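You operate a simulated robot arm through the tools that you are given. There is no shell and no other tool. Be economical: measure what you need, move in short steps, check, and stop when the job is done.

The job below is to be done with a simulated robot arm. You get a single attempt, and the scene is never put back.

TASK
Take the black button block and leave it on the shelf of the grey table. Fetch the yellow brass collar and set it on the brown guard card. Fetch the silver pulley spacer and set it on the shelf of the white table. Close the lower flap of the big carton. The order is free. Set down upright: black button block, yellow brass collar.

Only the result counts: the job must be done as asked and must still hold three seconds after the hand-in. Knocking over, shifting, dropping, spilling or breaking anything else fails it.

THE ROBOT
A 7-joint arm with a fingered hand on a trunk, on a base that drives. Base frame: it is fixed to the floor where the robot stands at the start and does not move with it; the origin is under the middle of the robot, x ahead of it, y to its left, z up. Lengths are in m, angles in degrees, forces in N, time in s.
With the tool pointing down near the work surface it reaches from about 0.12 to 0.44 m from the robot's upright axis, wherever it stands. Its first joint turns from -115.0 to 115.0 degrees. Places, roughly: black button block (16x5x11 cm) [0.5, 0.2, 0.9]; guard card (15x11x1 cm) [3.2, -0.4, 0.4]; lower flap of the big carton [-4.9, 2.8, 1.4]; shelf of the grey table [0.7, 0.5, 0.4]; shelf of the white table [-1.2, 2.8, 0.4]; silver pulley spacer (3x3x2 cm) [1.8, 3.1, 0.7]; yellow brass collar [3.25, 2, 0.75]. Payload 3.1 kg.
The TCP is the grasp point between the finger pads, 0.022 m short of the fingertips. In the tool frame z runs along the fingers and y along their closing line. Largest opening 0.112 m; the body of the gripper starts 0.06 m behind the TCP. The gripper is a hand of 3 fingers: y runs from the thumb to the fingers, the wrist lies at [0, 0, -0.218] in the tool frame, and closing takes about 1.5 s.
Orientation is that of the tool frame in the base frame, as [roll, pitch, yaw] about the fixed x, y, z axes, in that order (R = Rz(yaw) Ry(pitch) Rx(roll)). With the fingers straight down and closing along the base's y, the tool's x points along the base's -x, its y along +y and its z along -z.

THE INTERFACE
- The arm moves only by the tool arm_command. Its argument "rows" is one flat list of numbers, 6 for each row, row after row: the shift along the base's x, y, z in m, then the turn, a rotation vector about the base's x, y, z in degrees. In form: [x, y, z, rx, ry, rz, x, y, z, rx, ry, rz, ...]. A call has 1 to 20 rows; each row shifts and turns the commanded pose from where the row before left it. "claw" is the closure, from 0 (fully open) to 1 (shut), set as the call begins (left out, the last holds). Rows are played at 5 a second. More than 0.05 m and 8.6 degrees between two rows, or a gripper value outside its range, and nothing of the call is played. A pose out of reach is approached as far as the arm can. The call stops where the force on the tool passes 40 N (or 10 N more than at its start, if that is more) or the arm is blocked; 0.2 s more then pass. The fingers move at their own pace (about 0.108 m/s each) and stop on an object; they squeeze with about 24 N. The grip force told is the motor's: it shows also when the fingers shut on nothing. Time passes only in rows, and 0.2 s behind the last, so rows that do not move let the fingers close. It gives the time, the measured TCP pose, the force on the tool (base axes), the opening and the grip force at its end, in the units of the frame above (readings bear some noise), with the torque about the TCP (base axes, N m) and any sound that the robot's microphone picked up.
- Cameras (640 x 400 px; columns grow to the right, rows downward): "scene" is now at [0.01, 0.1564, 1.6336]; the picture's right is [-0.03, -1.00, 0.00], its down [-0.84, 0.02, -0.54] and it looks along [0.54, -0.02, -0.84] (base axes); focal length 263 px, centre (320, 200). "wrist" rides on the gripper at [0.066, 0.003, -0.08] in the tool frame; the picture's right is [-0.05, 1.00, 0.00], its down [-0.77, -0.04, -0.64] and it looks along [-0.64, -0.03, 0.77] (tool axes); focal length 275 px, centre (320, 200).
- snapshot(camera): a new picture of that camera. No time passes.
- move_column(by): slides the trunk up (or, below 0, down) by that many m; the arm and the scene camera ride with it, the base frame stays. It gives what a move gives, with no picture.
- roll_base(legs): drives the robot by 1 to 6 legs, each [ahead, left, turn to the left] in m, m and degrees, along the robot's own axes; the way and the turn of a leg run together, so that a leg with both is an arc; at most 1.5 m and 180 degrees a leg. The arm and the cameras ride along, it lands a little off, and it stops where it bumps. It gives what a move gives.
- finger_targets(finger1, finger2, thumb_bend): sets how far each is bent, from 0 (flat) to 1 (curled in); at 0.3 the hand is open as for a grip, at 0.7 the pads meet at the TCP. One left out holds its place. A second passes; each finger stops where it meets its share of the squeeze, and holds until it gets a number again. A gripper value or a shape takes the hand back. It gives what a move gives, with no picture; readings hold the bend of each and the force on the fingers (four entries, about 0 where the hand has none), thumb and palm.
- preshape(shape): the hand has 3 fingers and takes this shape, open, in about a second: jaw (thumb against the fingers, like two jaws); tri (thumb and two fingers); tip (a fingertip pinch); poke (one finger out to press); point (the index stretched); flat (the hand flat); cup (the hand cupped); fist (a fist). The gripper value then closes the fingers along that shape, each until it touches; the sizes above hold for jaw. It gives what a move gives, with no picture.
- aim_head(pan, tilt): turns the head with the scene camera to pan (to the left, within 155 degrees either way) and tilt (down, from -29 to 69), counted from straight ahead of the robot. It gives what a move gives.
- pixel_to_xyz(camera, pixels): for up to 12 pixels [column, row] of the newest picture of that camera ("zoom" is the newest enlarged one), the place [x, y, z] in the base frame of the surface seen there, good to about 0.003 m, but the place of the scene camera against the robot may be out by one fixed shift of up to 0.012 m in any direction. No time passes.
- inspect(camera, box): a new picture of the part [left, top, right, bottom] of that camera's present view, enlarged. No time passes.
- close_job(): hands the job in; it is judged then, once.

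Go step by step. Measure first, check grasps and placings, and put right what went wrong. The budget is 110 turns and 82 pictures, counting those below and the enlarged ones. Unless the task says otherwise, let go and move clear before handing in, and close with one line.

The tools are called as name(argument=value, ...) on one line, values as JSON. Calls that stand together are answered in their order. arm_command: Moves the arm, as the interface text tells. Its arguments: {"type":"object","properties":{"rows":{"type":"array"},"claw":{"type":"number"}},"required":["rows"]} The other tools are called the same way: move_column (by) slides the trunk up or down; preshape (shape) gives the hand a shape; finger_targets (finger1, finger2, thumb_bend) moves the fingers one by one; roll_base (legs) drives the base; aim_head (pan, tilt) turns the head that bears the scene camera; snapshot (camera) takes a picture; pixel_to_xyz (camera, pixels) gives the place of the surface under pixels of a picture; inspect (camera, box) takes an enlarged picture of a part of a camera's view; close_job () hands the job in.

At the start:

```text
time: 0.0
ee_pos: [0.2962, 0.2385, 1.1402]
tool_rot: [-180.0, 0.1, -180.0]
force: [0.1, -0.5, 0.4]
torque: [-0.02, 0.02, -0.01]
gripper_width: 0.112
grip_force: 0.1
shape: jaw
bend: [0.3, 0.3, 0.3]
finger forces: [0.0, 0.0, 0.0, 0.0, 0.1, 0.1]
trunk travel left (down, up): [-0.775, 0.215]
robot x, y, heading: [0.0023, 0.002, -0.1]
head pan, tilt: [-1.6, 57.0]
```

scene: 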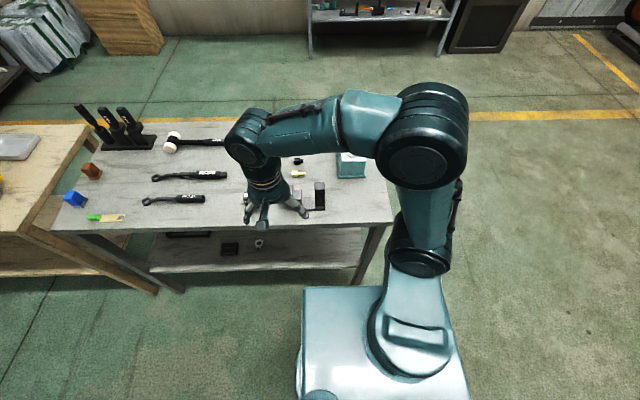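
wrist: 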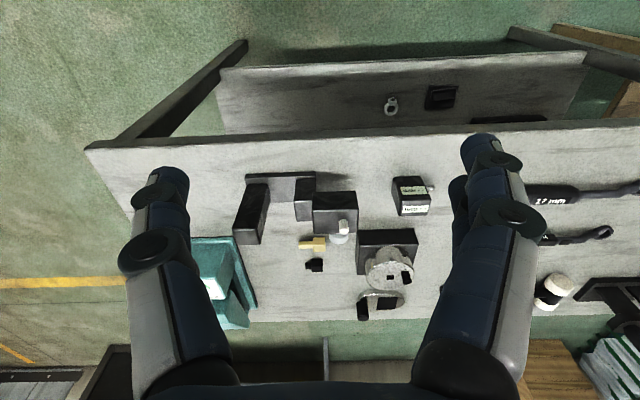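

The wrist picture shows several black blocks around (250,215), (335,215) and (385,250); I need a closer look to know which is the button block.

inspect(camera="wrist", box=[200, 60, 480, 330])

inspect(camera="scene", box=[50, 90, 400, 300])

```text
1.48 times, centred on (340, 195) of wrist
```

zoom: 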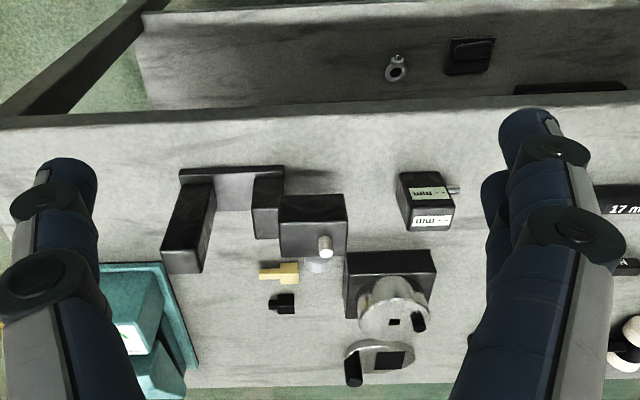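

```text
1.83 times, centred on (225, 195) of scene
```

zoom: 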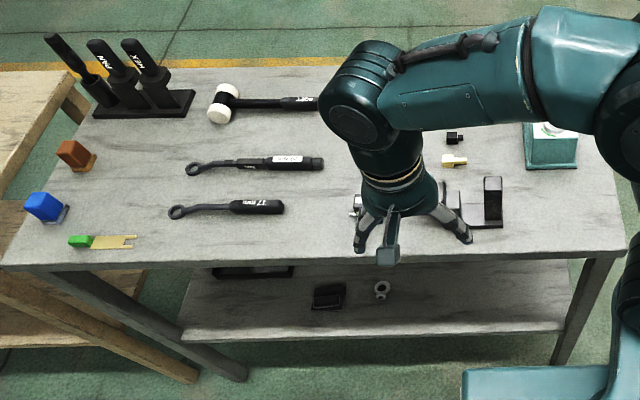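

I see several black items; I measure their tops in the wrist picture to find the 16x5x11 block.

pixel_to_xyz(camera="wrist", pixels=[[280, 176], [282, 190], [241, 236], [260, 192], [304, 212], [318, 200], [354, 200], [318, 228], [340, 215], [345, 226], [340, 239], [300, 184]])

pixel_to_xyz(camera="wrist", pixels=[[385, 238], [390, 270], [396, 190], [410, 185], [412, 210], [215, 260], [440, 100], [391, 106], [300, 90], [500, 90], [270, 95], [350, 110]])

```text
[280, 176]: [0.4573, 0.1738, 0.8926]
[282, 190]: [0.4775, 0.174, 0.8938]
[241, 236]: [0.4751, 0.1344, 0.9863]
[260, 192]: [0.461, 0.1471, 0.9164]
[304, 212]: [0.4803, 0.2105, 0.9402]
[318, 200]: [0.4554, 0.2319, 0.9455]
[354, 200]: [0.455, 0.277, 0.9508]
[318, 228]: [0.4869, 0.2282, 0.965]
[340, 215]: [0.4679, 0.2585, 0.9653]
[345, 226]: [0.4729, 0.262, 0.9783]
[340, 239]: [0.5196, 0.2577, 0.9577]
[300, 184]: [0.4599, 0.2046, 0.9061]
```

```text
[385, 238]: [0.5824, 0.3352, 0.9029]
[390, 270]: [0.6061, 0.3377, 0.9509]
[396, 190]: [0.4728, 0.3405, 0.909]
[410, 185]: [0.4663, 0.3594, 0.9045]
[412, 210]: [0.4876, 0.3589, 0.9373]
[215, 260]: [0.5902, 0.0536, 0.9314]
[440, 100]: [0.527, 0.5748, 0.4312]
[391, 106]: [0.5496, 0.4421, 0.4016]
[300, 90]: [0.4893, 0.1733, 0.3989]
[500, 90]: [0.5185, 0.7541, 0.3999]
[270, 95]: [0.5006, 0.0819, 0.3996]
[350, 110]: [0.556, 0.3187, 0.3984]
```

The block seems to span y 0.12–0.28 at x≈0.46–0.50 (post at pixel (241,236), box at (335,212)). I move the arm aside for a clear view from the head camera.

arm_command(rows=[0, -0.05, 0, 0, 0, 0, 0, -0.05, 0, 0, 0, 0, 0, -0.05, 0, 0, 0, 0, 0, -0.05, 0, 0, 0, 0, 0, -0.05, 0, 0, 0, 0])

inspect(camera="scene", box=[220, 120, 400, 232])

snapshot(camera="wrist")

```text
time: 1.2
ee_pos: [0.2935, -0.0116, 1.1408]
tool_rot: [179.9, 0.0, -179.9]
force: [0.0, -0.3, 0.3]
torque: [0.02, 0.01, 0.02]
gripper_width: 0.1118
grip_force: 0.0
shape: jaw
bend: [0.3, 0.3, 0.3]
finger forces: [0.0, 0.0, 0.0, 0.0, 0.0, 0.1]
trunk travel left (down, up): [-0.775, 0.215]
robot x, y, heading: [-0.0007, 0.0015, 0.0]
head pan, tilt: [-1.6, 57.0]
```

```text
3.56 times, centred on (310, 176) of scene
```

zoom: 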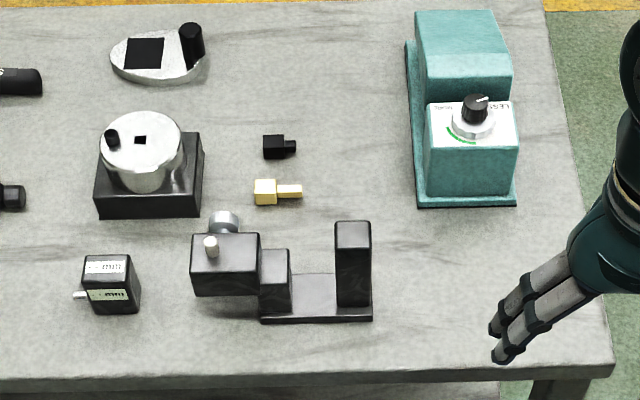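

```text
76 pictures are left
```

wrist: 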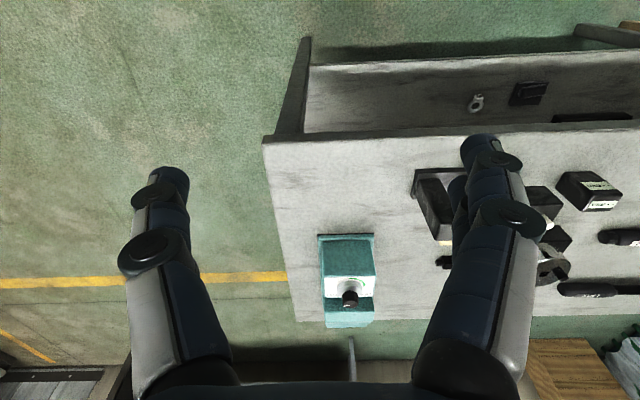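

The U-shaped piece (tall post at zoom (353,265), box with white button at (225,265)) fits 16x5x11 cm. I measure it on this zoom.

pixel_to_xyz(camera="zoom", pixels=[[352, 228], [353, 275], [315, 285], [315, 317], [275, 258], [274, 290], [240, 242], [215, 275], [212, 245], [224, 222], [200, 330], [368, 240]])

pixel_to_xyz(camera="zoom", pixels=[[195, 265], [257, 265], [287, 255], [287, 275], [337, 265], [337, 230], [369, 315], [264, 317], [250, 236], [250, 260], [240, 265], [240, 230]])

```text
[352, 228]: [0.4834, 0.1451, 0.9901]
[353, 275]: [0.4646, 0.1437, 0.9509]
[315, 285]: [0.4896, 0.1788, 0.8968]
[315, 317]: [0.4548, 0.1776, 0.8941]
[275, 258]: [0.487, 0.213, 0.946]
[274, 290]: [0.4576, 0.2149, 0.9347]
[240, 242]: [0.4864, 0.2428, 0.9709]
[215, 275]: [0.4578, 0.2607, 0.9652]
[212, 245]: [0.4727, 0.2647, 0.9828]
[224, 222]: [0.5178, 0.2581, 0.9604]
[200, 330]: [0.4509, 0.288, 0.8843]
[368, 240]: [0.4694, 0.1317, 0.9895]
```

```text
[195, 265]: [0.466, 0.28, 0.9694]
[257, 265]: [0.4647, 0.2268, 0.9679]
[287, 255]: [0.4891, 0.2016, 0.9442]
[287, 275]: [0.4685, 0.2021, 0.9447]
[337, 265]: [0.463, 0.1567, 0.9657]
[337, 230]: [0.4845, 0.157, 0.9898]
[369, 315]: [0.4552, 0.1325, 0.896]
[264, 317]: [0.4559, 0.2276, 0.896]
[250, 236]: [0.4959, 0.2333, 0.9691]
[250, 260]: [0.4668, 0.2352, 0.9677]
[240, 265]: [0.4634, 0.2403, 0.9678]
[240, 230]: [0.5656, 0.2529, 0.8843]
```

Geometry is clear: base y 0.13–0.227, post y 0.13–0.157, step 0.20–0.227, box 0.227–0.282. Now I measure the table and shelf edges.

snapshot(camera="scene")

pixel_to_xyz(camera="wrist", pixels=[[350, 134], [440, 131], [350, 128], [350, 71], [340, 66], [450, 62], [310, 140], [318, 110], [330, 118], [420, 100], [420, 122], [290, 130]])

```text
75 pictures are left
```

scene: 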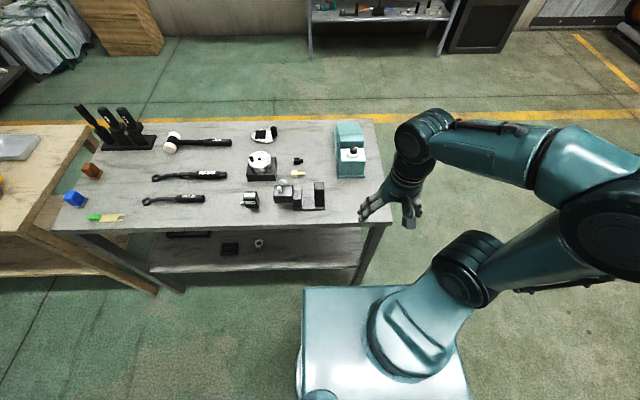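

```text
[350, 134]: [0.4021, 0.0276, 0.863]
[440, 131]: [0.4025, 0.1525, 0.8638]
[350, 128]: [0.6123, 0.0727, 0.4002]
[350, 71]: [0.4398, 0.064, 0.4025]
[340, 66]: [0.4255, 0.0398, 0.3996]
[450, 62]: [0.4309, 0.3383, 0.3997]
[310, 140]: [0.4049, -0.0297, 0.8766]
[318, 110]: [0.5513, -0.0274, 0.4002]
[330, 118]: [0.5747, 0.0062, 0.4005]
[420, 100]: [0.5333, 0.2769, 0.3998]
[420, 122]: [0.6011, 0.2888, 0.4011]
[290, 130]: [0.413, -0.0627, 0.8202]
```

Table edge is at x≈0.402, shelf edge at ≈0.42, z 0.40, free around y 0.1–0.35. I'll grip the post with a 45° forward-tilted hand closing along y, so the same hold can reach under the tabletop; first a pre-grasp pose.

arm_command(rows=[0.0165, 0.0258, -0.0183, 0, -7.5, 0, 0.0165, 0.0258, -0.0183, 0, -7.5, 0, 0.0165, 0.0258, -0.0183, 0, -7.5, 0, 0.0165, 0.0258, -0.0183, 0, -7.5, 0, 0.0165, 0.0258, -0.0183, 0, -7.5, 0, 0.0165, 0.0258, -0.0183, 0, -7.5, 0], claw=0.45)

snapshot(camera="wrist")

```text
time: 2.6
ee_pos: [0.3914, 0.1446, 1.0284]
tool_rot: [-179.8, 45.0, -179.8]
force: [-0.3, 0.1, 1.0]
torque: [-0.04, 0.0, -0.01]
gripper_width: 0.0621
grip_force: 0.0
shape: jaw
bend: [0.72, 0.72, 0.7]
finger forces: [0.0, 0.1, 0.1, 0.1, 0.1, 0.0]
trunk travel left (down, up): [-0.775, 0.215]
robot x, y, heading: [-0.0003, -0.0037, -0.1]
head pan, tilt: [-1.6, 57.0]
```

```text
74 pictures are left
```

wrist: 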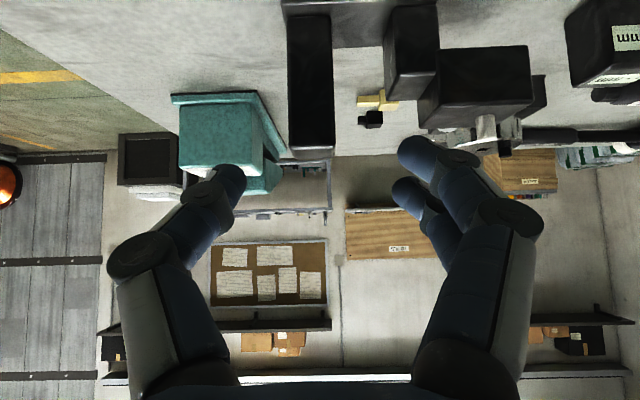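

The post is at columns 288–335, nearly centred between thumb (240,180) and fingers (405,190). I measure it before advancing.

pixel_to_xyz(camera="wrist", pixels=[[310, 100], [292, 60], [328, 60], [310, 145], [310, 40], [310, 155], [390, 60], [432, 60], [392, 90], [425, 110], [525, 80], [350, 20]])

```text
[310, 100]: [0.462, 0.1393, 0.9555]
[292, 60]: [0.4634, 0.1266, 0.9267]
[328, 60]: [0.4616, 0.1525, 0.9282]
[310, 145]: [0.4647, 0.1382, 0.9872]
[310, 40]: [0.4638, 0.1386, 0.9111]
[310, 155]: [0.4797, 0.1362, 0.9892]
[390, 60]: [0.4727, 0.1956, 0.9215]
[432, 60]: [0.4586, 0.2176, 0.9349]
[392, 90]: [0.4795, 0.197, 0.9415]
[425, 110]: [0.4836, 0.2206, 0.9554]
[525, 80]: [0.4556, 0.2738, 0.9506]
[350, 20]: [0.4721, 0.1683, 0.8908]
```

Post centre is y≈0.1395, front face x≈0.463. Advancing along the tool axis.

arm_command(rows=[0, -0.005, 0, 0, 0, 0, 0.029, 0, -0.0278, 0, 0, 0, 0.029, 0, -0.0278, 0, 0, 0, 0.029, 0, -0.0278, 0, 0, 0])

snapshot(camera="wrist")

```text
time: 3.6
ee_pos: [0.4837, 0.139, 0.9428]
tool_rot: [179.9, 44.9, -180.0]
force: [0.2, -0.4, -0.4]
torque: [0.04, 0.02, 0.01]
gripper_width: 0.0621
grip_force: 0.0
shape: jaw
bend: [0.72, 0.72, 0.7]
finger forces: [0.1, 0.0, 0.0, 0.1, 0.0, 0.0]
trunk travel left (down, up): [-0.775, 0.215]
robot x, y, heading: [0.0009, -0.0017, -0.1]
head pan, tilt: [-1.6, 57.0]
```

```text
73 pictures are left
```

wrist: 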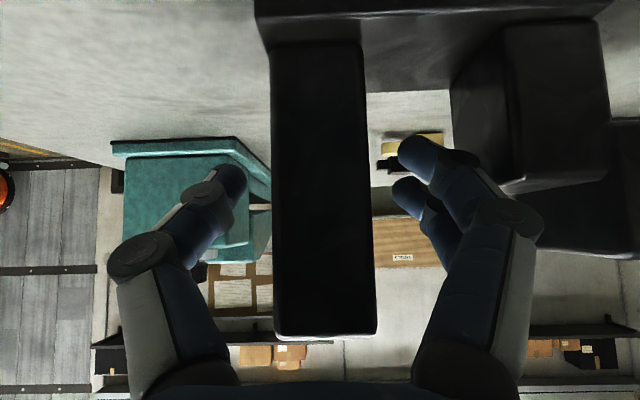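

The post sits between thumb (230,180) and fingers (410,160), no contact yet. Closing, then a small lift.

arm_command(rows=[0, 0, 0, 0, 0, 0, 0, 0, 0, 0, 0, 0, 0, 0, 0, 0, 0, 0, 0, 0, 0, 0, 0, 0, 0, 0, 0, 0, 0, 0, 0, 0, 0, 0, 0, 0, 0, 0, 0, 0, 0, 0], claw=1)

arm_command(rows=[0, 0, 0.01, 0, 0, 0, 0, 0, 0.02, 0, 0, 0, 0, 0, 0, 0, 0, 0])

snapshot(camera="wrist")

```text
time: 5.2
ee_pos: [0.4819, 0.1368, 0.9438]
tool_rot: [179.9, 45.0, 180.0]
force: [0.4, 1.0, 1.0]
torque: [-0.01, 0.03, -0.04]
gripper_width: 0.0241
grip_force: 23.7
shape: jaw
bend: [0.74, 0.73, 0.7]
finger forces: [12.2, 9.1, 0.1, 0.1, 21.9, 0.0]
trunk travel left (down, up): [-0.775, 0.215]
robot x, y, heading: [0.003, 0.0026, 0.0]
head pan, tilt: [-1.6, 57.0]
```

```text
time: 6.0
ee_pos: [0.4826, 0.1399, 0.9741]
tool_rot: [-179.8, 44.9, -179.9]
force: [-0.1, -0.3, -1.4]
torque: [-0.15, -0.01, 0.01]
gripper_width: 0.0223
grip_force: 24.1
shape: jaw
bend: [0.73, 0.76, 0.71]
finger forces: [14.9, 6.5, 0.0, 0.0, 20.9, 0.0]
trunk travel left (down, up): [-0.775, 0.215]
robot x, y, heading: [0.0032, 0.0005, 0.1]
head pan, tilt: [-1.6, 57.0]
```

```text
72 pictures are left
```

wrist: 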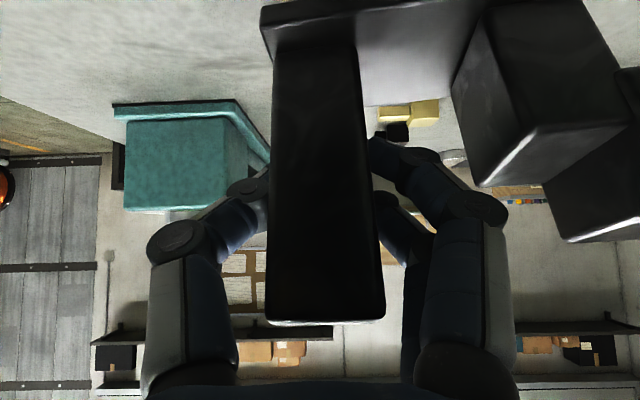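

Light load (~1.4 N), but the box edge (480,185)-(610,135) looks slanted now; I check from the head camera whether it's sagging.

inspect(camera="scene", box=[220, 130, 380, 230])

```text
4.00 times, centred on (300, 180) of scene
```

zoom: 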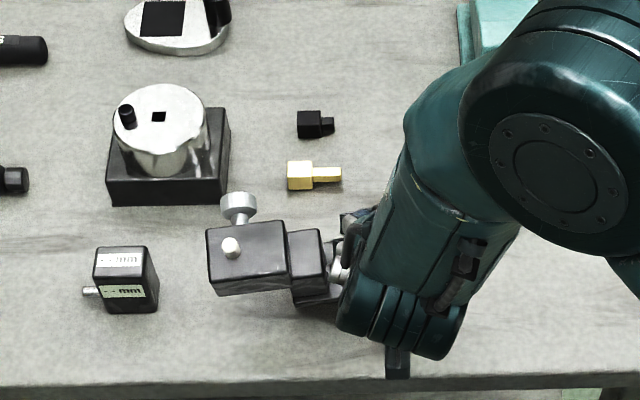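

It is tilted somewhat; I measure the box top's slope.

pixel_to_xyz(camera="zoom", pixels=[[215, 240], [275, 232], [240, 225], [280, 255], [215, 262], [305, 240], [318, 297]])

```text
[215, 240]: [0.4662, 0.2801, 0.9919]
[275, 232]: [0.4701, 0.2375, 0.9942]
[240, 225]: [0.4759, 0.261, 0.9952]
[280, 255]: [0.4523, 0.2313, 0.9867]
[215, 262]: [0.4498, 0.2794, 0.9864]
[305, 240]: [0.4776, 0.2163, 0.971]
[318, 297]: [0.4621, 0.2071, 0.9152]
```

The block pivoted about the pads by ~15° (front lower). I rotate the tool +14° about y while lifting and re-measure.

arm_command(rows=[0, 0, 0.03, 0, 0, 0, 0, 0, 0.03, 0, 7, 0, 0, 0, 0.03, 0, 7, 0, 0, 0, 0, 0, 0, 0])

inspect(camera="scene", box=[200, 110, 360, 210])

pixel_to_xyz(camera="zoom", pixels=[[200, 200], [220, 200], [240, 200], [260, 200], [280, 200], [300, 200], [220, 220], [240, 220], [260, 220], [280, 220], [240, 240], [320, 220]])

```text
time: 7.0
ee_pos: [0.4837, 0.1389, 1.0685]
tool_rot: [179.9, 31.0, -180.0]
force: [0.5, 0.0, -1.4]
torque: [-0.13, -0.02, 0.02]
gripper_width: 0.0222
grip_force: 24.1
shape: jaw
bend: [0.73, 0.76, 0.71]
finger forces: [14.6, 6.8, 0.0, 0.0, 20.5, 0.0]
trunk travel left (down, up): [-0.775, 0.215]
robot x, y, heading: [0.0012, -0.0002, 0.1]
head pan, tilt: [-1.6, 57.0]
```

```text
4.00 times, centred on (280, 160) of scene
```

zoom: 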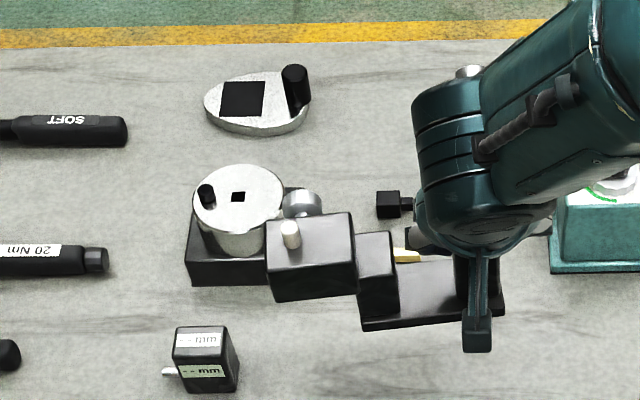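

```text
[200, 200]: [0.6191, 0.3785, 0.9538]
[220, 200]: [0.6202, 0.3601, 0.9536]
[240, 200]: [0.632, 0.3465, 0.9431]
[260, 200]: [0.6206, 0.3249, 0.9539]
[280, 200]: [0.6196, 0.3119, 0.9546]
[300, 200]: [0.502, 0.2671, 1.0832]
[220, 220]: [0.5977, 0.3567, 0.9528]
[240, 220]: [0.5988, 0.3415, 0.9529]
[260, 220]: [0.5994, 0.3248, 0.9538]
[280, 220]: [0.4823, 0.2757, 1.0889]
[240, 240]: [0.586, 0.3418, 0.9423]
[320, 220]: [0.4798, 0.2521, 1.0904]
```

pixel_to_xyz(camera="zoom", pixels=[[325, 217], [325, 240], [280, 225], [280, 243], [340, 220], [345, 237], [375, 240], [375, 255], [420, 275], [425, 310], [480, 300], [400, 280]])

```text
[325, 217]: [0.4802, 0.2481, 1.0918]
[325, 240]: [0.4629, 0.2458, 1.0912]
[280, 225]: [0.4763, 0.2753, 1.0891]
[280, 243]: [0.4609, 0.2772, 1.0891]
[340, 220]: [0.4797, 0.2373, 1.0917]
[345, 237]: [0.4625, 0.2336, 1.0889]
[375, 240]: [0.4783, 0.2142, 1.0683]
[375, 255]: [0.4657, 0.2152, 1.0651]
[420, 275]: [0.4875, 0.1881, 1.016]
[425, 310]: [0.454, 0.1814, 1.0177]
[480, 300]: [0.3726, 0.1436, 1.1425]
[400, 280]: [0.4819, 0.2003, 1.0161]
```

Block is level fore-aft now, ~3° down at the left; bottom is ~0.064 below TCP. I check the robot base extent, level it and retreat from the table.

arm_command(rows=[-0.04, 0, 0, 3, 0, 0, -0.04, 0, 0, 0, 0, 0, -0.04, 0, 0, 0, 0, 0, -0.04, 0, 0, 0, 0, 0, -0.04, 0, 0, 0, 0, 0])

pixel_to_xyz(camera="scene", pixels=[[310, 292], [370, 290], [350, 330], [310, 380], [460, 390], [470, 260], [380, 345]])

snapshot(camera="scene")

```text
time: 8.2
ee_pos: [0.28, 0.1406, 1.0694]
tool_rot: [176.6, 31.1, 178.3]
force: [0.3, 0.5, -1.6]
torque: [-0.15, 0.01, 0.01]
gripper_width: 0.0222
grip_force: 24.1
shape: jaw
bend: [0.73, 0.76, 0.71]
finger forces: [14.4, 6.0, 0.0, 0.0, 20.5, 0.0]
trunk travel left (down, up): [-0.775, 0.215]
robot x, y, heading: [0.0028, 0.0002, 0.3]
head pan, tilt: [-1.6, 57.0]
```

```text
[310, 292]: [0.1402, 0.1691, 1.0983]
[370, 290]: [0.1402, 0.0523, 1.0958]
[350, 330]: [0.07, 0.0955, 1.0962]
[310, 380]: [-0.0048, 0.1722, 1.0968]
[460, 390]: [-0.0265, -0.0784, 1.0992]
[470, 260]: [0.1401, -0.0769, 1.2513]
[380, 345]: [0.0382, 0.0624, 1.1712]
```

```text
69 pictures are left
```

scene: 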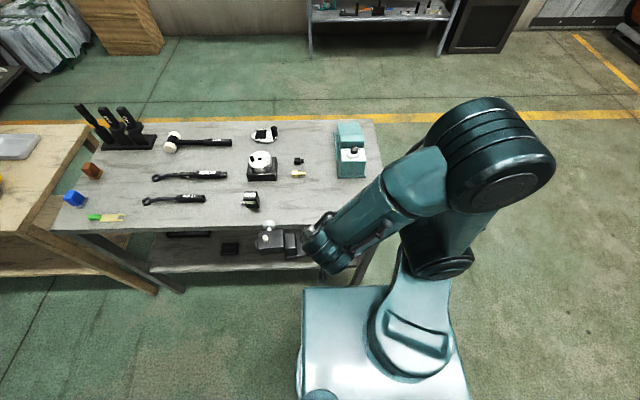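

The trunk box moves down with the arm (top at z≈1.10). I check where the elbow (pixels (490,150)) is relative to the table edge.

pixel_to_xyz(camera="scene", pixels=[[490, 120], [500, 160], [460, 120], [420, 170], [480, 200], [440, 260], [400, 200], [330, 235], [540, 150], [430, 130], [345, 262], [360, 200]])

```text
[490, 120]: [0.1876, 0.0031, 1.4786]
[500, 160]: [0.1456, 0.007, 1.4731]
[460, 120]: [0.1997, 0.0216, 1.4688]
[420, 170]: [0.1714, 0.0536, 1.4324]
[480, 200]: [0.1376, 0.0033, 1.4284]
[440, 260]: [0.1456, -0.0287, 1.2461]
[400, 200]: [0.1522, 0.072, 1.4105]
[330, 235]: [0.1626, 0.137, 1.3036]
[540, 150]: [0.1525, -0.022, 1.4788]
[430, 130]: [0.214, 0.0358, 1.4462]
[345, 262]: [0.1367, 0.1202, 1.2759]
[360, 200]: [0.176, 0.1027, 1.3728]
```

Elbow sits at about (0.17, 0, 1.47), so after lowering it stays in front of the table edge. Lowering the trunk 0.565.

move_column(by=-0.565)

arm_command(rows=[0.04, 0, 0, 0, 0, 0, 0.04, 0, 0, 0, 0, 0, 0.04, 0, 0, 0, 0, 0])

snapshot(camera="scene")

snapshot(camera="wrist")

```text
refused: -0.565 is not a number from -0.4 to 0.4
```

```text
time: 9.0
ee_pos: [0.4058, 0.1403, 1.0692]
tool_rot: [176.5, 30.9, 178.2]
force: [0.8, 0.7, -1.2]
torque: [-0.13, 0.02, -0.01]
gripper_width: 0.0221
grip_force: 23.6
shape: jaw
bend: [0.73, 0.76, 0.71]
finger forces: [14.2, 5.6, 0.0, 0.0, 20.3, 0.0]
trunk travel left (down, up): [-0.775, 0.215]
robot x, y, heading: [-0.0005, -0.0012, 0.2]
head pan, tilt: [-1.6, 57.0]
```

```text
68 pictures are left
```

scene: 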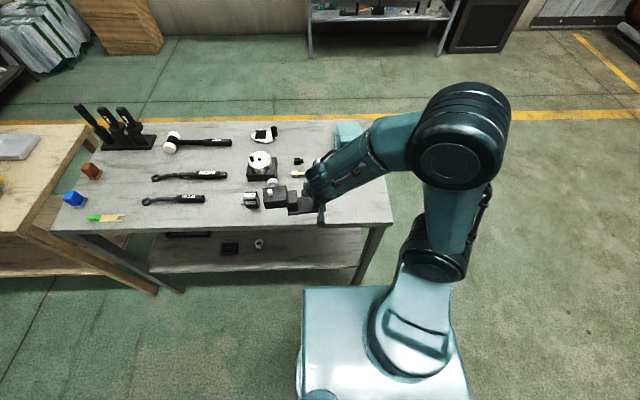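

```text
67 pictures are left
```

wrist: 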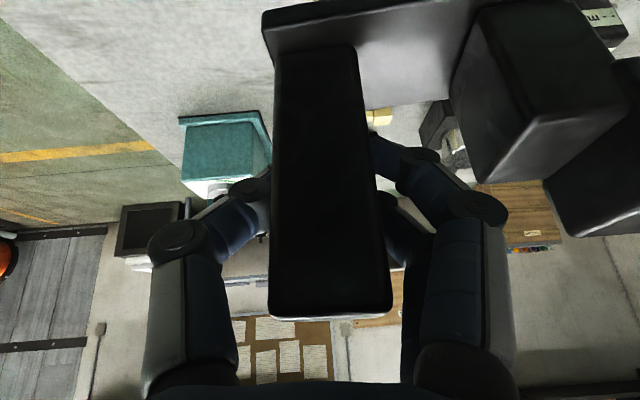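

The column call is limited to 0.4 and was refused, while the arm moved forward above the table; nothing touched. I go back and lower in two steps.

arm_command(rows=[-0.04, 0, 0, 0, 0, 0, -0.04, 0, 0, 0, 0, 0, -0.045, 0, 0, 0, 0, 0])

move_column(by=-0.3)

move_column(by=-0.265)

snapshot(camera="scene")

```text
time: 9.8
ee_pos: [0.2772, 0.1365, 1.068]
tool_rot: [176.5, 31.0, 178.1]
force: [-0.3, 0.1, -2.3]
torque: [-0.11, 0.0, 0.03]
gripper_width: 0.0218
grip_force: 24.0
shape: jaw
bend: [0.73, 0.76, 0.71]
finger forces: [14.5, 5.1, 0.0, 0.1, 20.1, 0.0]
trunk travel left (down, up): [-0.775, 0.215]
robot x, y, heading: [0.0017, -0.0003, 0.0]
head pan, tilt: [-1.6, 57.0]
```

```text
time: 12.8
ee_pos: [0.2792, 0.1358, 0.7669]
tool_rot: [176.4, 31.0, 178.3]
force: [-0.7, 0.9, -1.8]
torque: [-0.12, 0.02, -0.02]
gripper_width: 0.0218
grip_force: 24.1
shape: jaw
bend: [0.73, 0.76, 0.71]
finger forces: [14.5, 5.1, 0.0, 0.1, 20.1, 0.0]
trunk travel left (down, up): [-0.475, 0.515]
robot x, y, heading: [0.0007, 0.0018, 0.1]
head pan, tilt: [-1.6, 57.0]
```

```text
time: 15.5
ee_pos: [0.2805, 0.1363, 0.5013]
tool_rot: [176.5, 30.9, 178.2]
force: [0.1, 0.0, -1.1]
torque: [-0.16, -0.01, 0.0]
gripper_width: 0.0217
grip_force: 24.1
shape: jaw
bend: [0.73, 0.76, 0.71]
finger forces: [14.6, 5.1, 0.0, 0.0, 20.1, 0.0]
trunk travel left (down, up): [-0.21, 0.78]
robot x, y, heading: [-0.0009, -0.0027, 0.1]
head pan, tilt: [-1.6, 57.0]
```

```text
66 pictures are left
```

scene: 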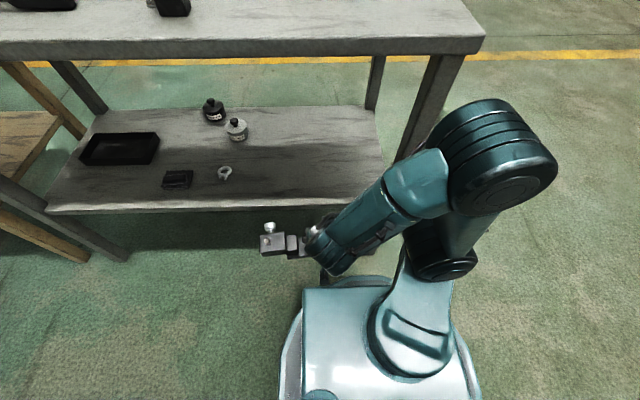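

Clear of the table; shelf has bottles at (237,128),(213,108), bolt at (225,172). I measure the free space right of them, then go forward.

pixel_to_xyz(camera="scene", pixels=[[237, 138], [213, 118], [224, 175], [192, 185], [300, 200], [370, 195], [280, 150], [300, 120], [320, 70], [300, 50]])

arm_command(rows=[0.04, 0, 0, 0, 0, 0, 0.04, 0, 0, 0, 0, 0, 0.04, 0, 0, 0, 0, 0, 0.04, 0, 0, 0, 0, 0])

snapshot(camera="scene")

```text
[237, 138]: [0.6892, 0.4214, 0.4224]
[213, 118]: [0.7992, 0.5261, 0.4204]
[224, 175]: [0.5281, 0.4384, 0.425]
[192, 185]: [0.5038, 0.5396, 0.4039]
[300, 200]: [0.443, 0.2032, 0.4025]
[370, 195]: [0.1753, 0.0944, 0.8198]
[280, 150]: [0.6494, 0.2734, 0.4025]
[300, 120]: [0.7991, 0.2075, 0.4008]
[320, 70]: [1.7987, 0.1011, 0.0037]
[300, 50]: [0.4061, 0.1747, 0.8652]
```

```text
time: 16.5
ee_pos: [0.4372, 0.1342, 0.5013]
tool_rot: [176.6, 31.0, 178.2]
force: [0.2, 0.1, -1.3]
torque: [-0.12, -0.01, -0.01]
gripper_width: 0.0209
grip_force: 24.1
shape: jaw
bend: [0.72, 0.77, 0.71]
finger forces: [15.1, 4.0, 0.1, 0.0, 19.5, 0.0]
trunk travel left (down, up): [-0.21, 0.78]
robot x, y, heading: [-0.0014, -0.0031, 0.1]
head pan, tilt: [-1.6, 57.0]
```

```text
65 pictures are left
```

scene: 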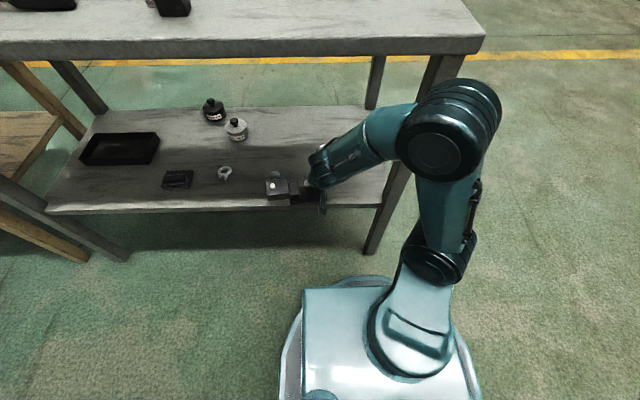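

Path is clear; I check elbow clearance against the tabletop edge before the last 7 cm.

pixel_to_xyz(camera="scene", pixels=[[410, 115], [450, 90], [470, 100], [430, 105], [380, 125], [330, 160], [275, 187], [290, 192], [275, 178]])

```text
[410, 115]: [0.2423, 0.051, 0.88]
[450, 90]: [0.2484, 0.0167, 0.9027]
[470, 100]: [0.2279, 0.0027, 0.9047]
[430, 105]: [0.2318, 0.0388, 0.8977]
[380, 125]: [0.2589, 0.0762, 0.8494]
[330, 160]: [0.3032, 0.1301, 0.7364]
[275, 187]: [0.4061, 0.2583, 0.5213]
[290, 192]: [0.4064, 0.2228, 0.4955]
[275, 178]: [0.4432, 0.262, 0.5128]
```

Elbow at x≈0.25, well clear. Forward 6.5 cm, then measure the block's level.

arm_command(rows=[0.033, 0, 0, 0, 0, 0, 0.033, 0, 0, 0, 0, 0, 0, 0, -0.015, 0, 0, 0])

inspect(camera="scene", box=[220, 130, 380, 230])

```text
time: 17.3
ee_pos: [0.506, 0.1386, 0.4869]
tool_rot: [176.6, 30.9, 178.3]
force: [0.1, -0.7, -2.1]
torque: [-0.14, 0.0, 0.0]
gripper_width: 0.0208
grip_force: 23.9
shape: jaw
bend: [0.72, 0.77, 0.71]
finger forces: [15.2, 4.1, 0.0, 0.0, 19.3, 0.0]
trunk travel left (down, up): [-0.21, 0.78]
robot x, y, heading: [-0.0001, -0.0003, -0.1]
head pan, tilt: [-1.6, 57.0]
```

```text
4.00 times, centred on (300, 180) of scene
```

zoom: 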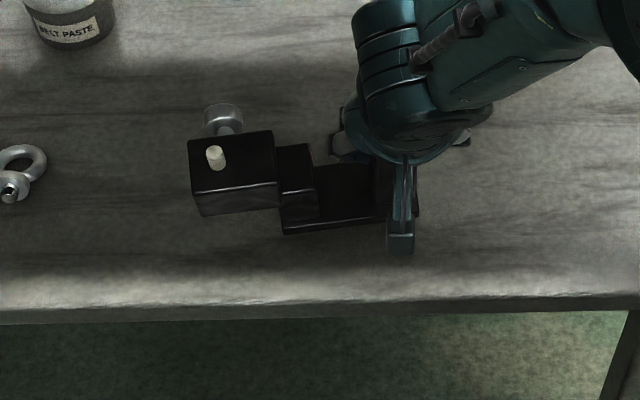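

pixel_to_xyz(camera="zoom", pixels=[[200, 150], [265, 140], [260, 175], [200, 185], [295, 155], [300, 180], [340, 180], [340, 215], [375, 212], [290, 225]])

```text
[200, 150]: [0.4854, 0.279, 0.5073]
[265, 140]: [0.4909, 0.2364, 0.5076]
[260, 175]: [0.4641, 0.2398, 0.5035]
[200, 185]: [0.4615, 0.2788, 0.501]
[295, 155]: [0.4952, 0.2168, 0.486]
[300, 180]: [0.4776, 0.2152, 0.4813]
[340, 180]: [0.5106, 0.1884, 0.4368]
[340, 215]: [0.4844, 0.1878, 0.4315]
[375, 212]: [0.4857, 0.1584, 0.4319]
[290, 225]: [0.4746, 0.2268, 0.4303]
```

The block slipped ~9° more (front low). I rotate the tool +9° about y, then lower gently.

arm_command(rows=[0, 0, 0, 0, 4.5, 0, 0, 0, 0, 0, 4.5, 0, 0, 0, -0.008, 0, 0, 0, 0, 0, 0, 0, 0, 0])

inspect(camera="scene", box=[220, 130, 380, 230])

pixel_to_xyz(camera="zoom", pixels=[[200, 150], [265, 140], [260, 175], [200, 185], [295, 155], [300, 180], [340, 180], [340, 210], [375, 210], [288, 231], [340, 230]])

```text
time: 18.3
ee_pos: [0.5056, 0.1367, 0.4784]
tool_rot: [176.7, 21.9, 178.3]
force: [1.2, 0.0, -1.3]
torque: [-0.15, -0.02, -0.01]
gripper_width: 0.0207
grip_force: 24.4
shape: jaw
bend: [0.72, 0.77, 0.71]
finger forces: [15.2, 4.3, 0.1, 0.0, 19.2, 0.1]
trunk travel left (down, up): [-0.21, 0.78]
robot x, y, heading: [0.0003, 0.0031, -0.1]
head pan, tilt: [-1.6, 57.0]
```

```text
4.00 times, centred on (300, 180) of scene
```

zoom: 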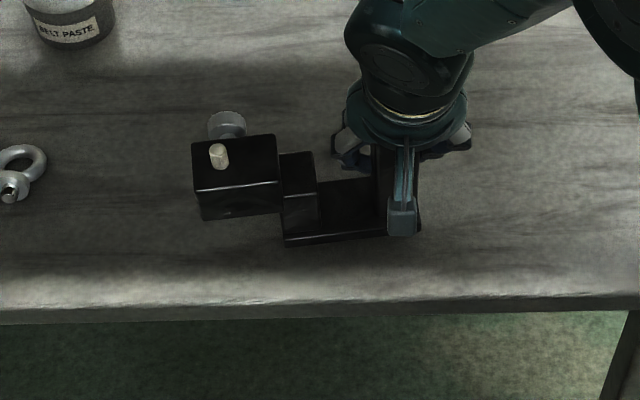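

```text
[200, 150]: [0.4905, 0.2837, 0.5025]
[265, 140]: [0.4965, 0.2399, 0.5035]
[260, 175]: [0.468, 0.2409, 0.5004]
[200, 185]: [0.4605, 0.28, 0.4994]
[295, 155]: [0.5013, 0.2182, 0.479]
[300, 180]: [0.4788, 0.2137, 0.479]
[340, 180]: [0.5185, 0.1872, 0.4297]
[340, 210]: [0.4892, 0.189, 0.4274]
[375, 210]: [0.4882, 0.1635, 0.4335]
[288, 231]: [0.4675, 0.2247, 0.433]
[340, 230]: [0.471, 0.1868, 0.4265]
```

Within ~3° of level, ~15 mm above the shelf. Lowering to contact.

arm_command(rows=[0, 0, -0.005, 0, 2, 0, 0, 0, -0.004, 0, 0, 0, 0, 0, -0.003, 0, 0, 0, 0, 0, -0.003, 0, 0, 0])

arm_command(rows=[0, 0, -0.002, 0, 0, 0])

inspect(camera="scene", box=[220, 130, 380, 230])

pixel_to_xyz(camera="zoom", pixels=[[200, 150], [265, 145], [260, 178], [205, 188], [295, 165], [300, 185], [340, 190], [340, 220], [320, 245], [250, 270]])

```text
time: 19.3
ee_pos: [0.5055, 0.1362, 0.4644]
tool_rot: [176.8, 20.1, 178.4]
force: [2.9, 0.1, 7.2]
torque: [-0.13, 0.08, -0.03]
gripper_width: 0.0212
grip_force: 24.0
shape: jaw
bend: [0.72, 0.77, 0.72]
finger forces: [15.8, 8.0, 0.1, 0.0, 21.3, 0.1]
trunk travel left (down, up): [-0.21, 0.78]
robot x, y, heading: [-0.0011, -0.0024, -0.1]
head pan, tilt: [-1.6, 57.0]
```

```text
time: 19.7
ee_pos: [0.5068, 0.1364, 0.4639]
tool_rot: [176.7, 20.2, 178.3]
force: [4.5, -0.9, 15.7]
torque: [-0.08, 0.09, -0.01]
gripper_width: 0.0219
grip_force: 23.6
shape: jaw
bend: [0.73, 0.77, 0.72]
finger forces: [16.3, 10.1, 0.0, 0.0, 23.4, 0.0]
trunk travel left (down, up): [-0.21, 0.78]
robot x, y, heading: [-0.0022, 0.001, 0.1]
head pan, tilt: [-1.6, 57.0]
```

```text
4.00 times, centred on (300, 180) of scene
```

zoom: 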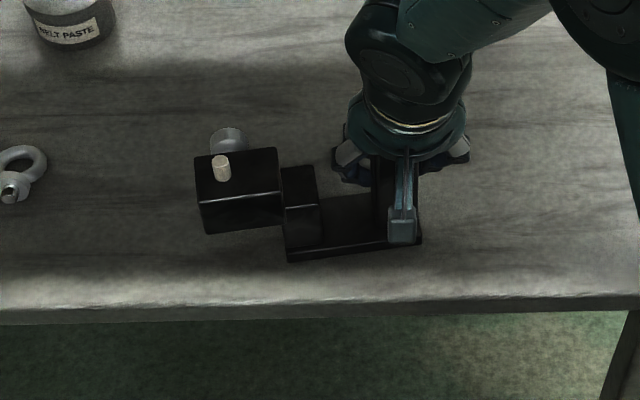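

```text
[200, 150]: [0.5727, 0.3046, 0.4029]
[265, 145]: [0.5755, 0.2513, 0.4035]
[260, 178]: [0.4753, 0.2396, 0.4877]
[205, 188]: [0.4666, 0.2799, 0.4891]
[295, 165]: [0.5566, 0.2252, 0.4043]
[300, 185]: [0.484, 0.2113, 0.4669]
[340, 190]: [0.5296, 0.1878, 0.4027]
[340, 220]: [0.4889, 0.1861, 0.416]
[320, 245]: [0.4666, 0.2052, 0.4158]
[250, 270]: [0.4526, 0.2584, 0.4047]
```

Contact at ~12 N; the block sits flat. Releasing partially and rising along the tool axis a little.

arm_command(rows=[0, 0, 0.002, 0, 0, 0, 0, 0, 0, 0, 0, 0, 0, 0, 0, 0, 0, 0, 0, 0, 0, 0, 0, 0], claw=0.5)

arm_command(rows=[-0.008, 0, 0.02, 0, 0, 0, -0.01, 0, 0.03, 0, 0, 0, -0.02, 0, 0.02, 0, 0, 0, -0.04, 0, 0.01, 0, 0, 0, -0.04, 0, 0, 0, 0, 0, -0.04, 0, 0, 0, 0, 0, -0.04, 0, 0, 0, 0, 0])

inspect(camera="scene", box=[220, 130, 380, 230])

pixel_to_xyz(camera="zoom", pixels=[[220, 190], [265, 160], [260, 178], [205, 195], [300, 175], [300, 190], [340, 205], [340, 230], [320, 245], [395, 180]])

```text
time: 20.7
ee_pos: [0.5057, 0.1365, 0.4639]
tool_rot: [176.8, 19.9, 178.4]
force: [0.6, -0.7, 0.0]
torque: [-0.01, 0.02, 0.0]
gripper_width: 0.0554
grip_force: 0.0
shape: jaw
bend: [0.73, 0.73, 0.7]
finger forces: [0.0, 0.0, 0.1, 0.0, 0.0, 0.0]
trunk travel left (down, up): [-0.21, 0.78]
robot x, y, heading: [0.0005, 0.0003, -0.2]
head pan, tilt: [-1.6, 57.0]
```

```text
time: 22.3
ee_pos: [0.3067, 0.1371, 0.545]
tool_rot: [176.9, 19.9, 178.3]
force: [-0.2, -0.7, 0.2]
torque: [0.02, -0.01, 0.01]
gripper_width: 0.0552
grip_force: 0.0
shape: jaw
bend: [0.73, 0.73, 0.7]
finger forces: [0.0, 0.0, 0.0, 0.0, 0.0, 0.0]
trunk travel left (down, up): [-0.21, 0.78]
robot x, y, heading: [-0.0, -0.0013, 0.2]
head pan, tilt: [-1.6, 57.0]
```

```text
4.00 times, centred on (300, 180) of scene
```

zoom: 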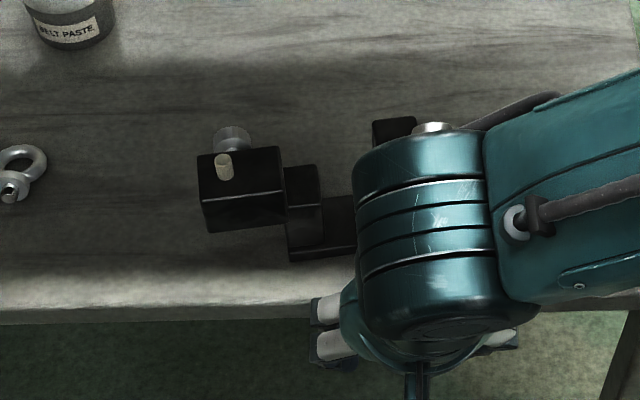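

```text
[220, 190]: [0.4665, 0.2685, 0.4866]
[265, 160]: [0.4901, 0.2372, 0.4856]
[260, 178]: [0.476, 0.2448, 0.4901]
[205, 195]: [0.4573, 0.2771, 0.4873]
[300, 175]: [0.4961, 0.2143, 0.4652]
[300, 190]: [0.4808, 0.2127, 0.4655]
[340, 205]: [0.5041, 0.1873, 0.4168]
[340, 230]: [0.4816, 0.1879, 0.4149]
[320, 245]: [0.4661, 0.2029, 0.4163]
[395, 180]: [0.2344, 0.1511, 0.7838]
```

The block stands upright on the shelf (box top z 0.486, base flat 0.415). Next I raise the trunk, open the hand, and look around for driving.

move_column(by=0.4)

aim_head(pan=-30, tilt=20)

snapshot(camera="scene")

aim_head(pan=60, tilt=20)

snapshot(camera="scene")

aim_head(pan=145, tilt=20)

snapshot(camera="scene")

```text
time: 26.1
ee_pos: [0.3068, 0.1385, 0.9454]
tool_rot: [176.8, 20.0, 178.4]
force: [-0.7, -0.2, 0.1]
torque: [-0.01, 0.03, 0.01]
gripper_width: 0.0553
grip_force: 0.0
shape: jaw
bend: [0.73, 0.73, 0.7]
finger forces: [0.0, 0.0, 0.0, 0.1, 0.0, 0.1]
trunk travel left (down, up): [-0.61, 0.38]
robot x, y, heading: [0.0034, -0.0019, 0.1]
head pan, tilt: [-1.6, 57.0]
```

```text
time: 27.2
ee_pos: [0.3064, 0.1378, 0.9456]
tool_rot: [176.9, 19.9, 178.4]
force: [0.3, 0.2, -0.7]
torque: [0.01, -0.03, 0.01]
gripper_width: 0.0556
grip_force: 0.0
shape: jaw
bend: [0.73, 0.73, 0.7]
finger forces: [0.0, 0.0, 0.1, 0.0, 0.0, 0.1]
trunk travel left (down, up): [-0.61, 0.38]
robot x, y, heading: [0.0016, -0.0037, 0.2]
head pan, tilt: [-30.0, 20.0]
```

```text
60 pictures are left
```

scene: 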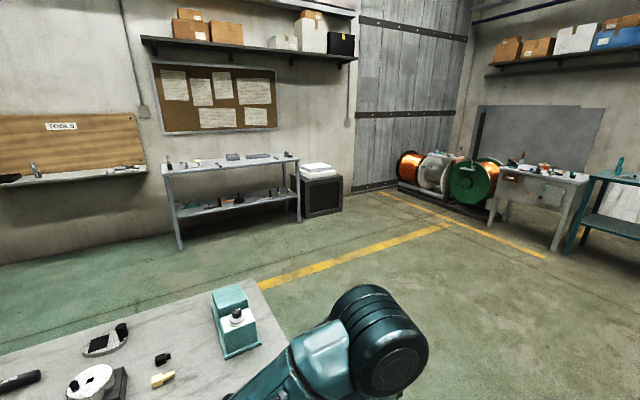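

```text
time: 28.8
ee_pos: [0.3072, 0.1382, 0.9452]
tool_rot: [176.9, 20.0, 178.4]
force: [-0.1, -0.4, 0.1]
torque: [-0.03, 0.02, -0.02]
gripper_width: 0.0554
grip_force: 0.0
shape: jaw
bend: [0.73, 0.73, 0.7]
finger forces: [0.0, 0.1, 0.0, 0.1, 0.0, 0.1]
trunk travel left (down, up): [-0.61, 0.38]
robot x, y, heading: [-0.0005, -0.0008, -0.1]
head pan, tilt: [60.0, 20.0]
```

```text
59 pictures are left
```

scene: 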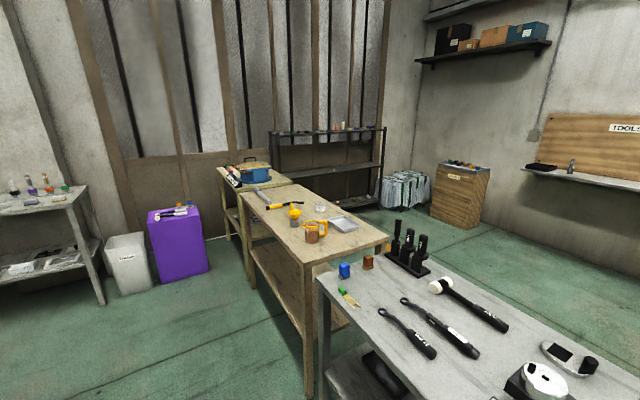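

```text
time: 30.4
ee_pos: [0.3062, 0.1388, 0.9454]
tool_rot: [176.9, 19.9, 178.4]
force: [0.3, 0.5, 0.0]
torque: [0.03, 0.02, 0.0]
gripper_width: 0.0553
grip_force: 0.0
shape: jaw
bend: [0.73, 0.73, 0.7]
finger forces: [0.0, 0.0, 0.0, 0.0, 0.1, 0.0]
trunk travel left (down, up): [-0.61, 0.38]
robot x, y, heading: [0.0034, -0.0004, -0.3]
head pan, tilt: [145.0, 20.0]
```

```text
58 pictures are left
```

scene: 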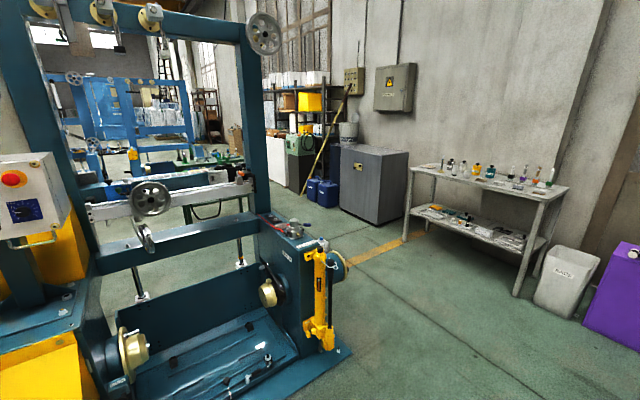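

I see the guard card table at the far wall (pan −30, (230,180)), the cabinet with the collar likely at (460,190) in the pan-60 view, a dark rack at (330,165), and the white table (490,180) in the last view. I drive out to the right past the grey table and look again.

roll_base(legs=[[-0.1, -0.75, 0], [1.4, 0, 0], [0.5, 0, 0]])

aim_head(pan=0, tilt=25)

snapshot(camera="scene")

aim_head(pan=70, tilt=20)

snapshot(camera="scene")

```text
time: 43.5
ee_pos: [2.0641, -0.7045, 0.9454]
tool_rot: [176.9, 19.9, 175.6]
force: [0.5, 0.7, -0.4]
torque: [-0.01, 0.04, 0.03]
gripper_width: 0.0556
grip_force: 0.0
shape: jaw
bend: [0.73, 0.73, 0.7]
finger forces: [0.0, 0.0, 0.0, 0.0, 0.0, 0.0]
trunk travel left (down, up): [-0.61, 0.38]
robot x, y, heading: [1.7485, -0.8283, -3.2]
head pan, tilt: [145.0, 20.0]
```

```text
time: 45.8
ee_pos: [2.0643, -0.706, 0.9449]
tool_rot: [177.0, 20.0, 175.5]
force: [-0.1, 0.6, 0.0]
torque: [0.01, -0.01, 0.02]
gripper_width: 0.0555
grip_force: 0.1
shape: jaw
bend: [0.73, 0.73, 0.7]
finger forces: [0.0, 0.0, 0.0, 0.0, 0.0, 0.0]
trunk travel left (down, up): [-0.61, 0.38]
robot x, y, heading: [1.751, -0.8273, -2.6]
head pan, tilt: [0.0, 25.0]
```

```text
57 pictures are left
```

scene: 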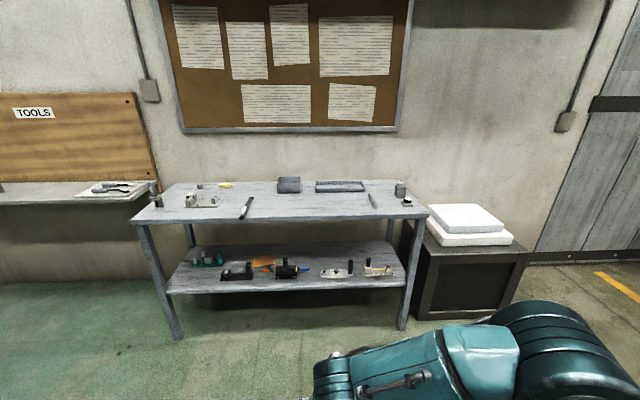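

```text
time: 47.2
ee_pos: [2.0648, -0.7046, 0.9448]
tool_rot: [176.9, 20.0, 175.6]
force: [-0.2, 0.0, 0.1]
torque: [0.04, 0.0, -0.01]
gripper_width: 0.0556
grip_force: 0.2
shape: jaw
bend: [0.73, 0.73, 0.7]
finger forces: [0.0, 0.0, 0.0, 0.0, 0.0, 0.0]
trunk travel left (down, up): [-0.61, 0.38]
robot x, y, heading: [1.7501, -0.8243, -2.8]
head pan, tilt: [70.0, 20.0]
```

```text
56 pictures are left
```

scene: 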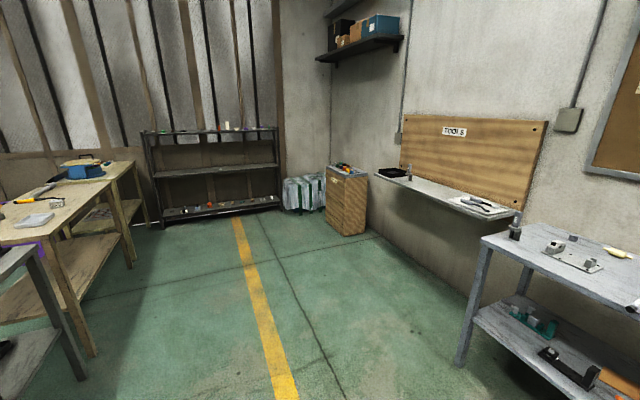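

Clear floor between. I measure the cabinet (345,175), rack and wall shelf.

pixel_to_xyz(camera="scene", pixels=[[345, 168], [327, 170], [366, 178], [343, 225], [335, 215], [390, 178], [410, 170], [500, 212], [215, 165], [210, 130], [210, 205], [200, 230]])

inspect(camera="scene", box=[130, 100, 430, 240])

```text
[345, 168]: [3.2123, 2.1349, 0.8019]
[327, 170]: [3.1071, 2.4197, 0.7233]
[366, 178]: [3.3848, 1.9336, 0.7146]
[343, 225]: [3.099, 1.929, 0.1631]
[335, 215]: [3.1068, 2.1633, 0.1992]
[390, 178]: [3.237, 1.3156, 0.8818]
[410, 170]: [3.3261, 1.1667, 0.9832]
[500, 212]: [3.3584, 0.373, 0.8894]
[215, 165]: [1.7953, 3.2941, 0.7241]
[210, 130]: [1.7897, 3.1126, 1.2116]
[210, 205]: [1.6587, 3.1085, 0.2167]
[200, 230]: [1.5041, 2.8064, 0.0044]
```

```text
2.13 times, centred on (280, 170) of scene
```

zoom: 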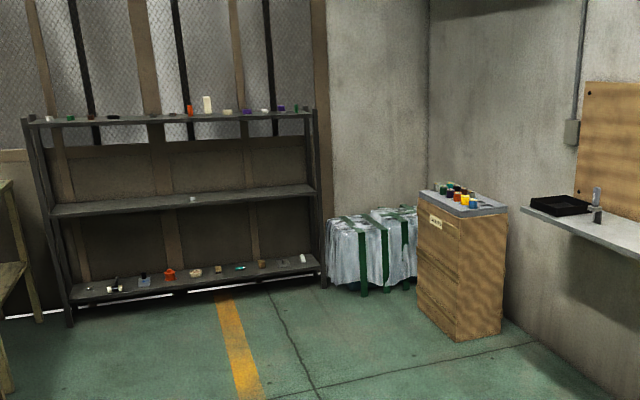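

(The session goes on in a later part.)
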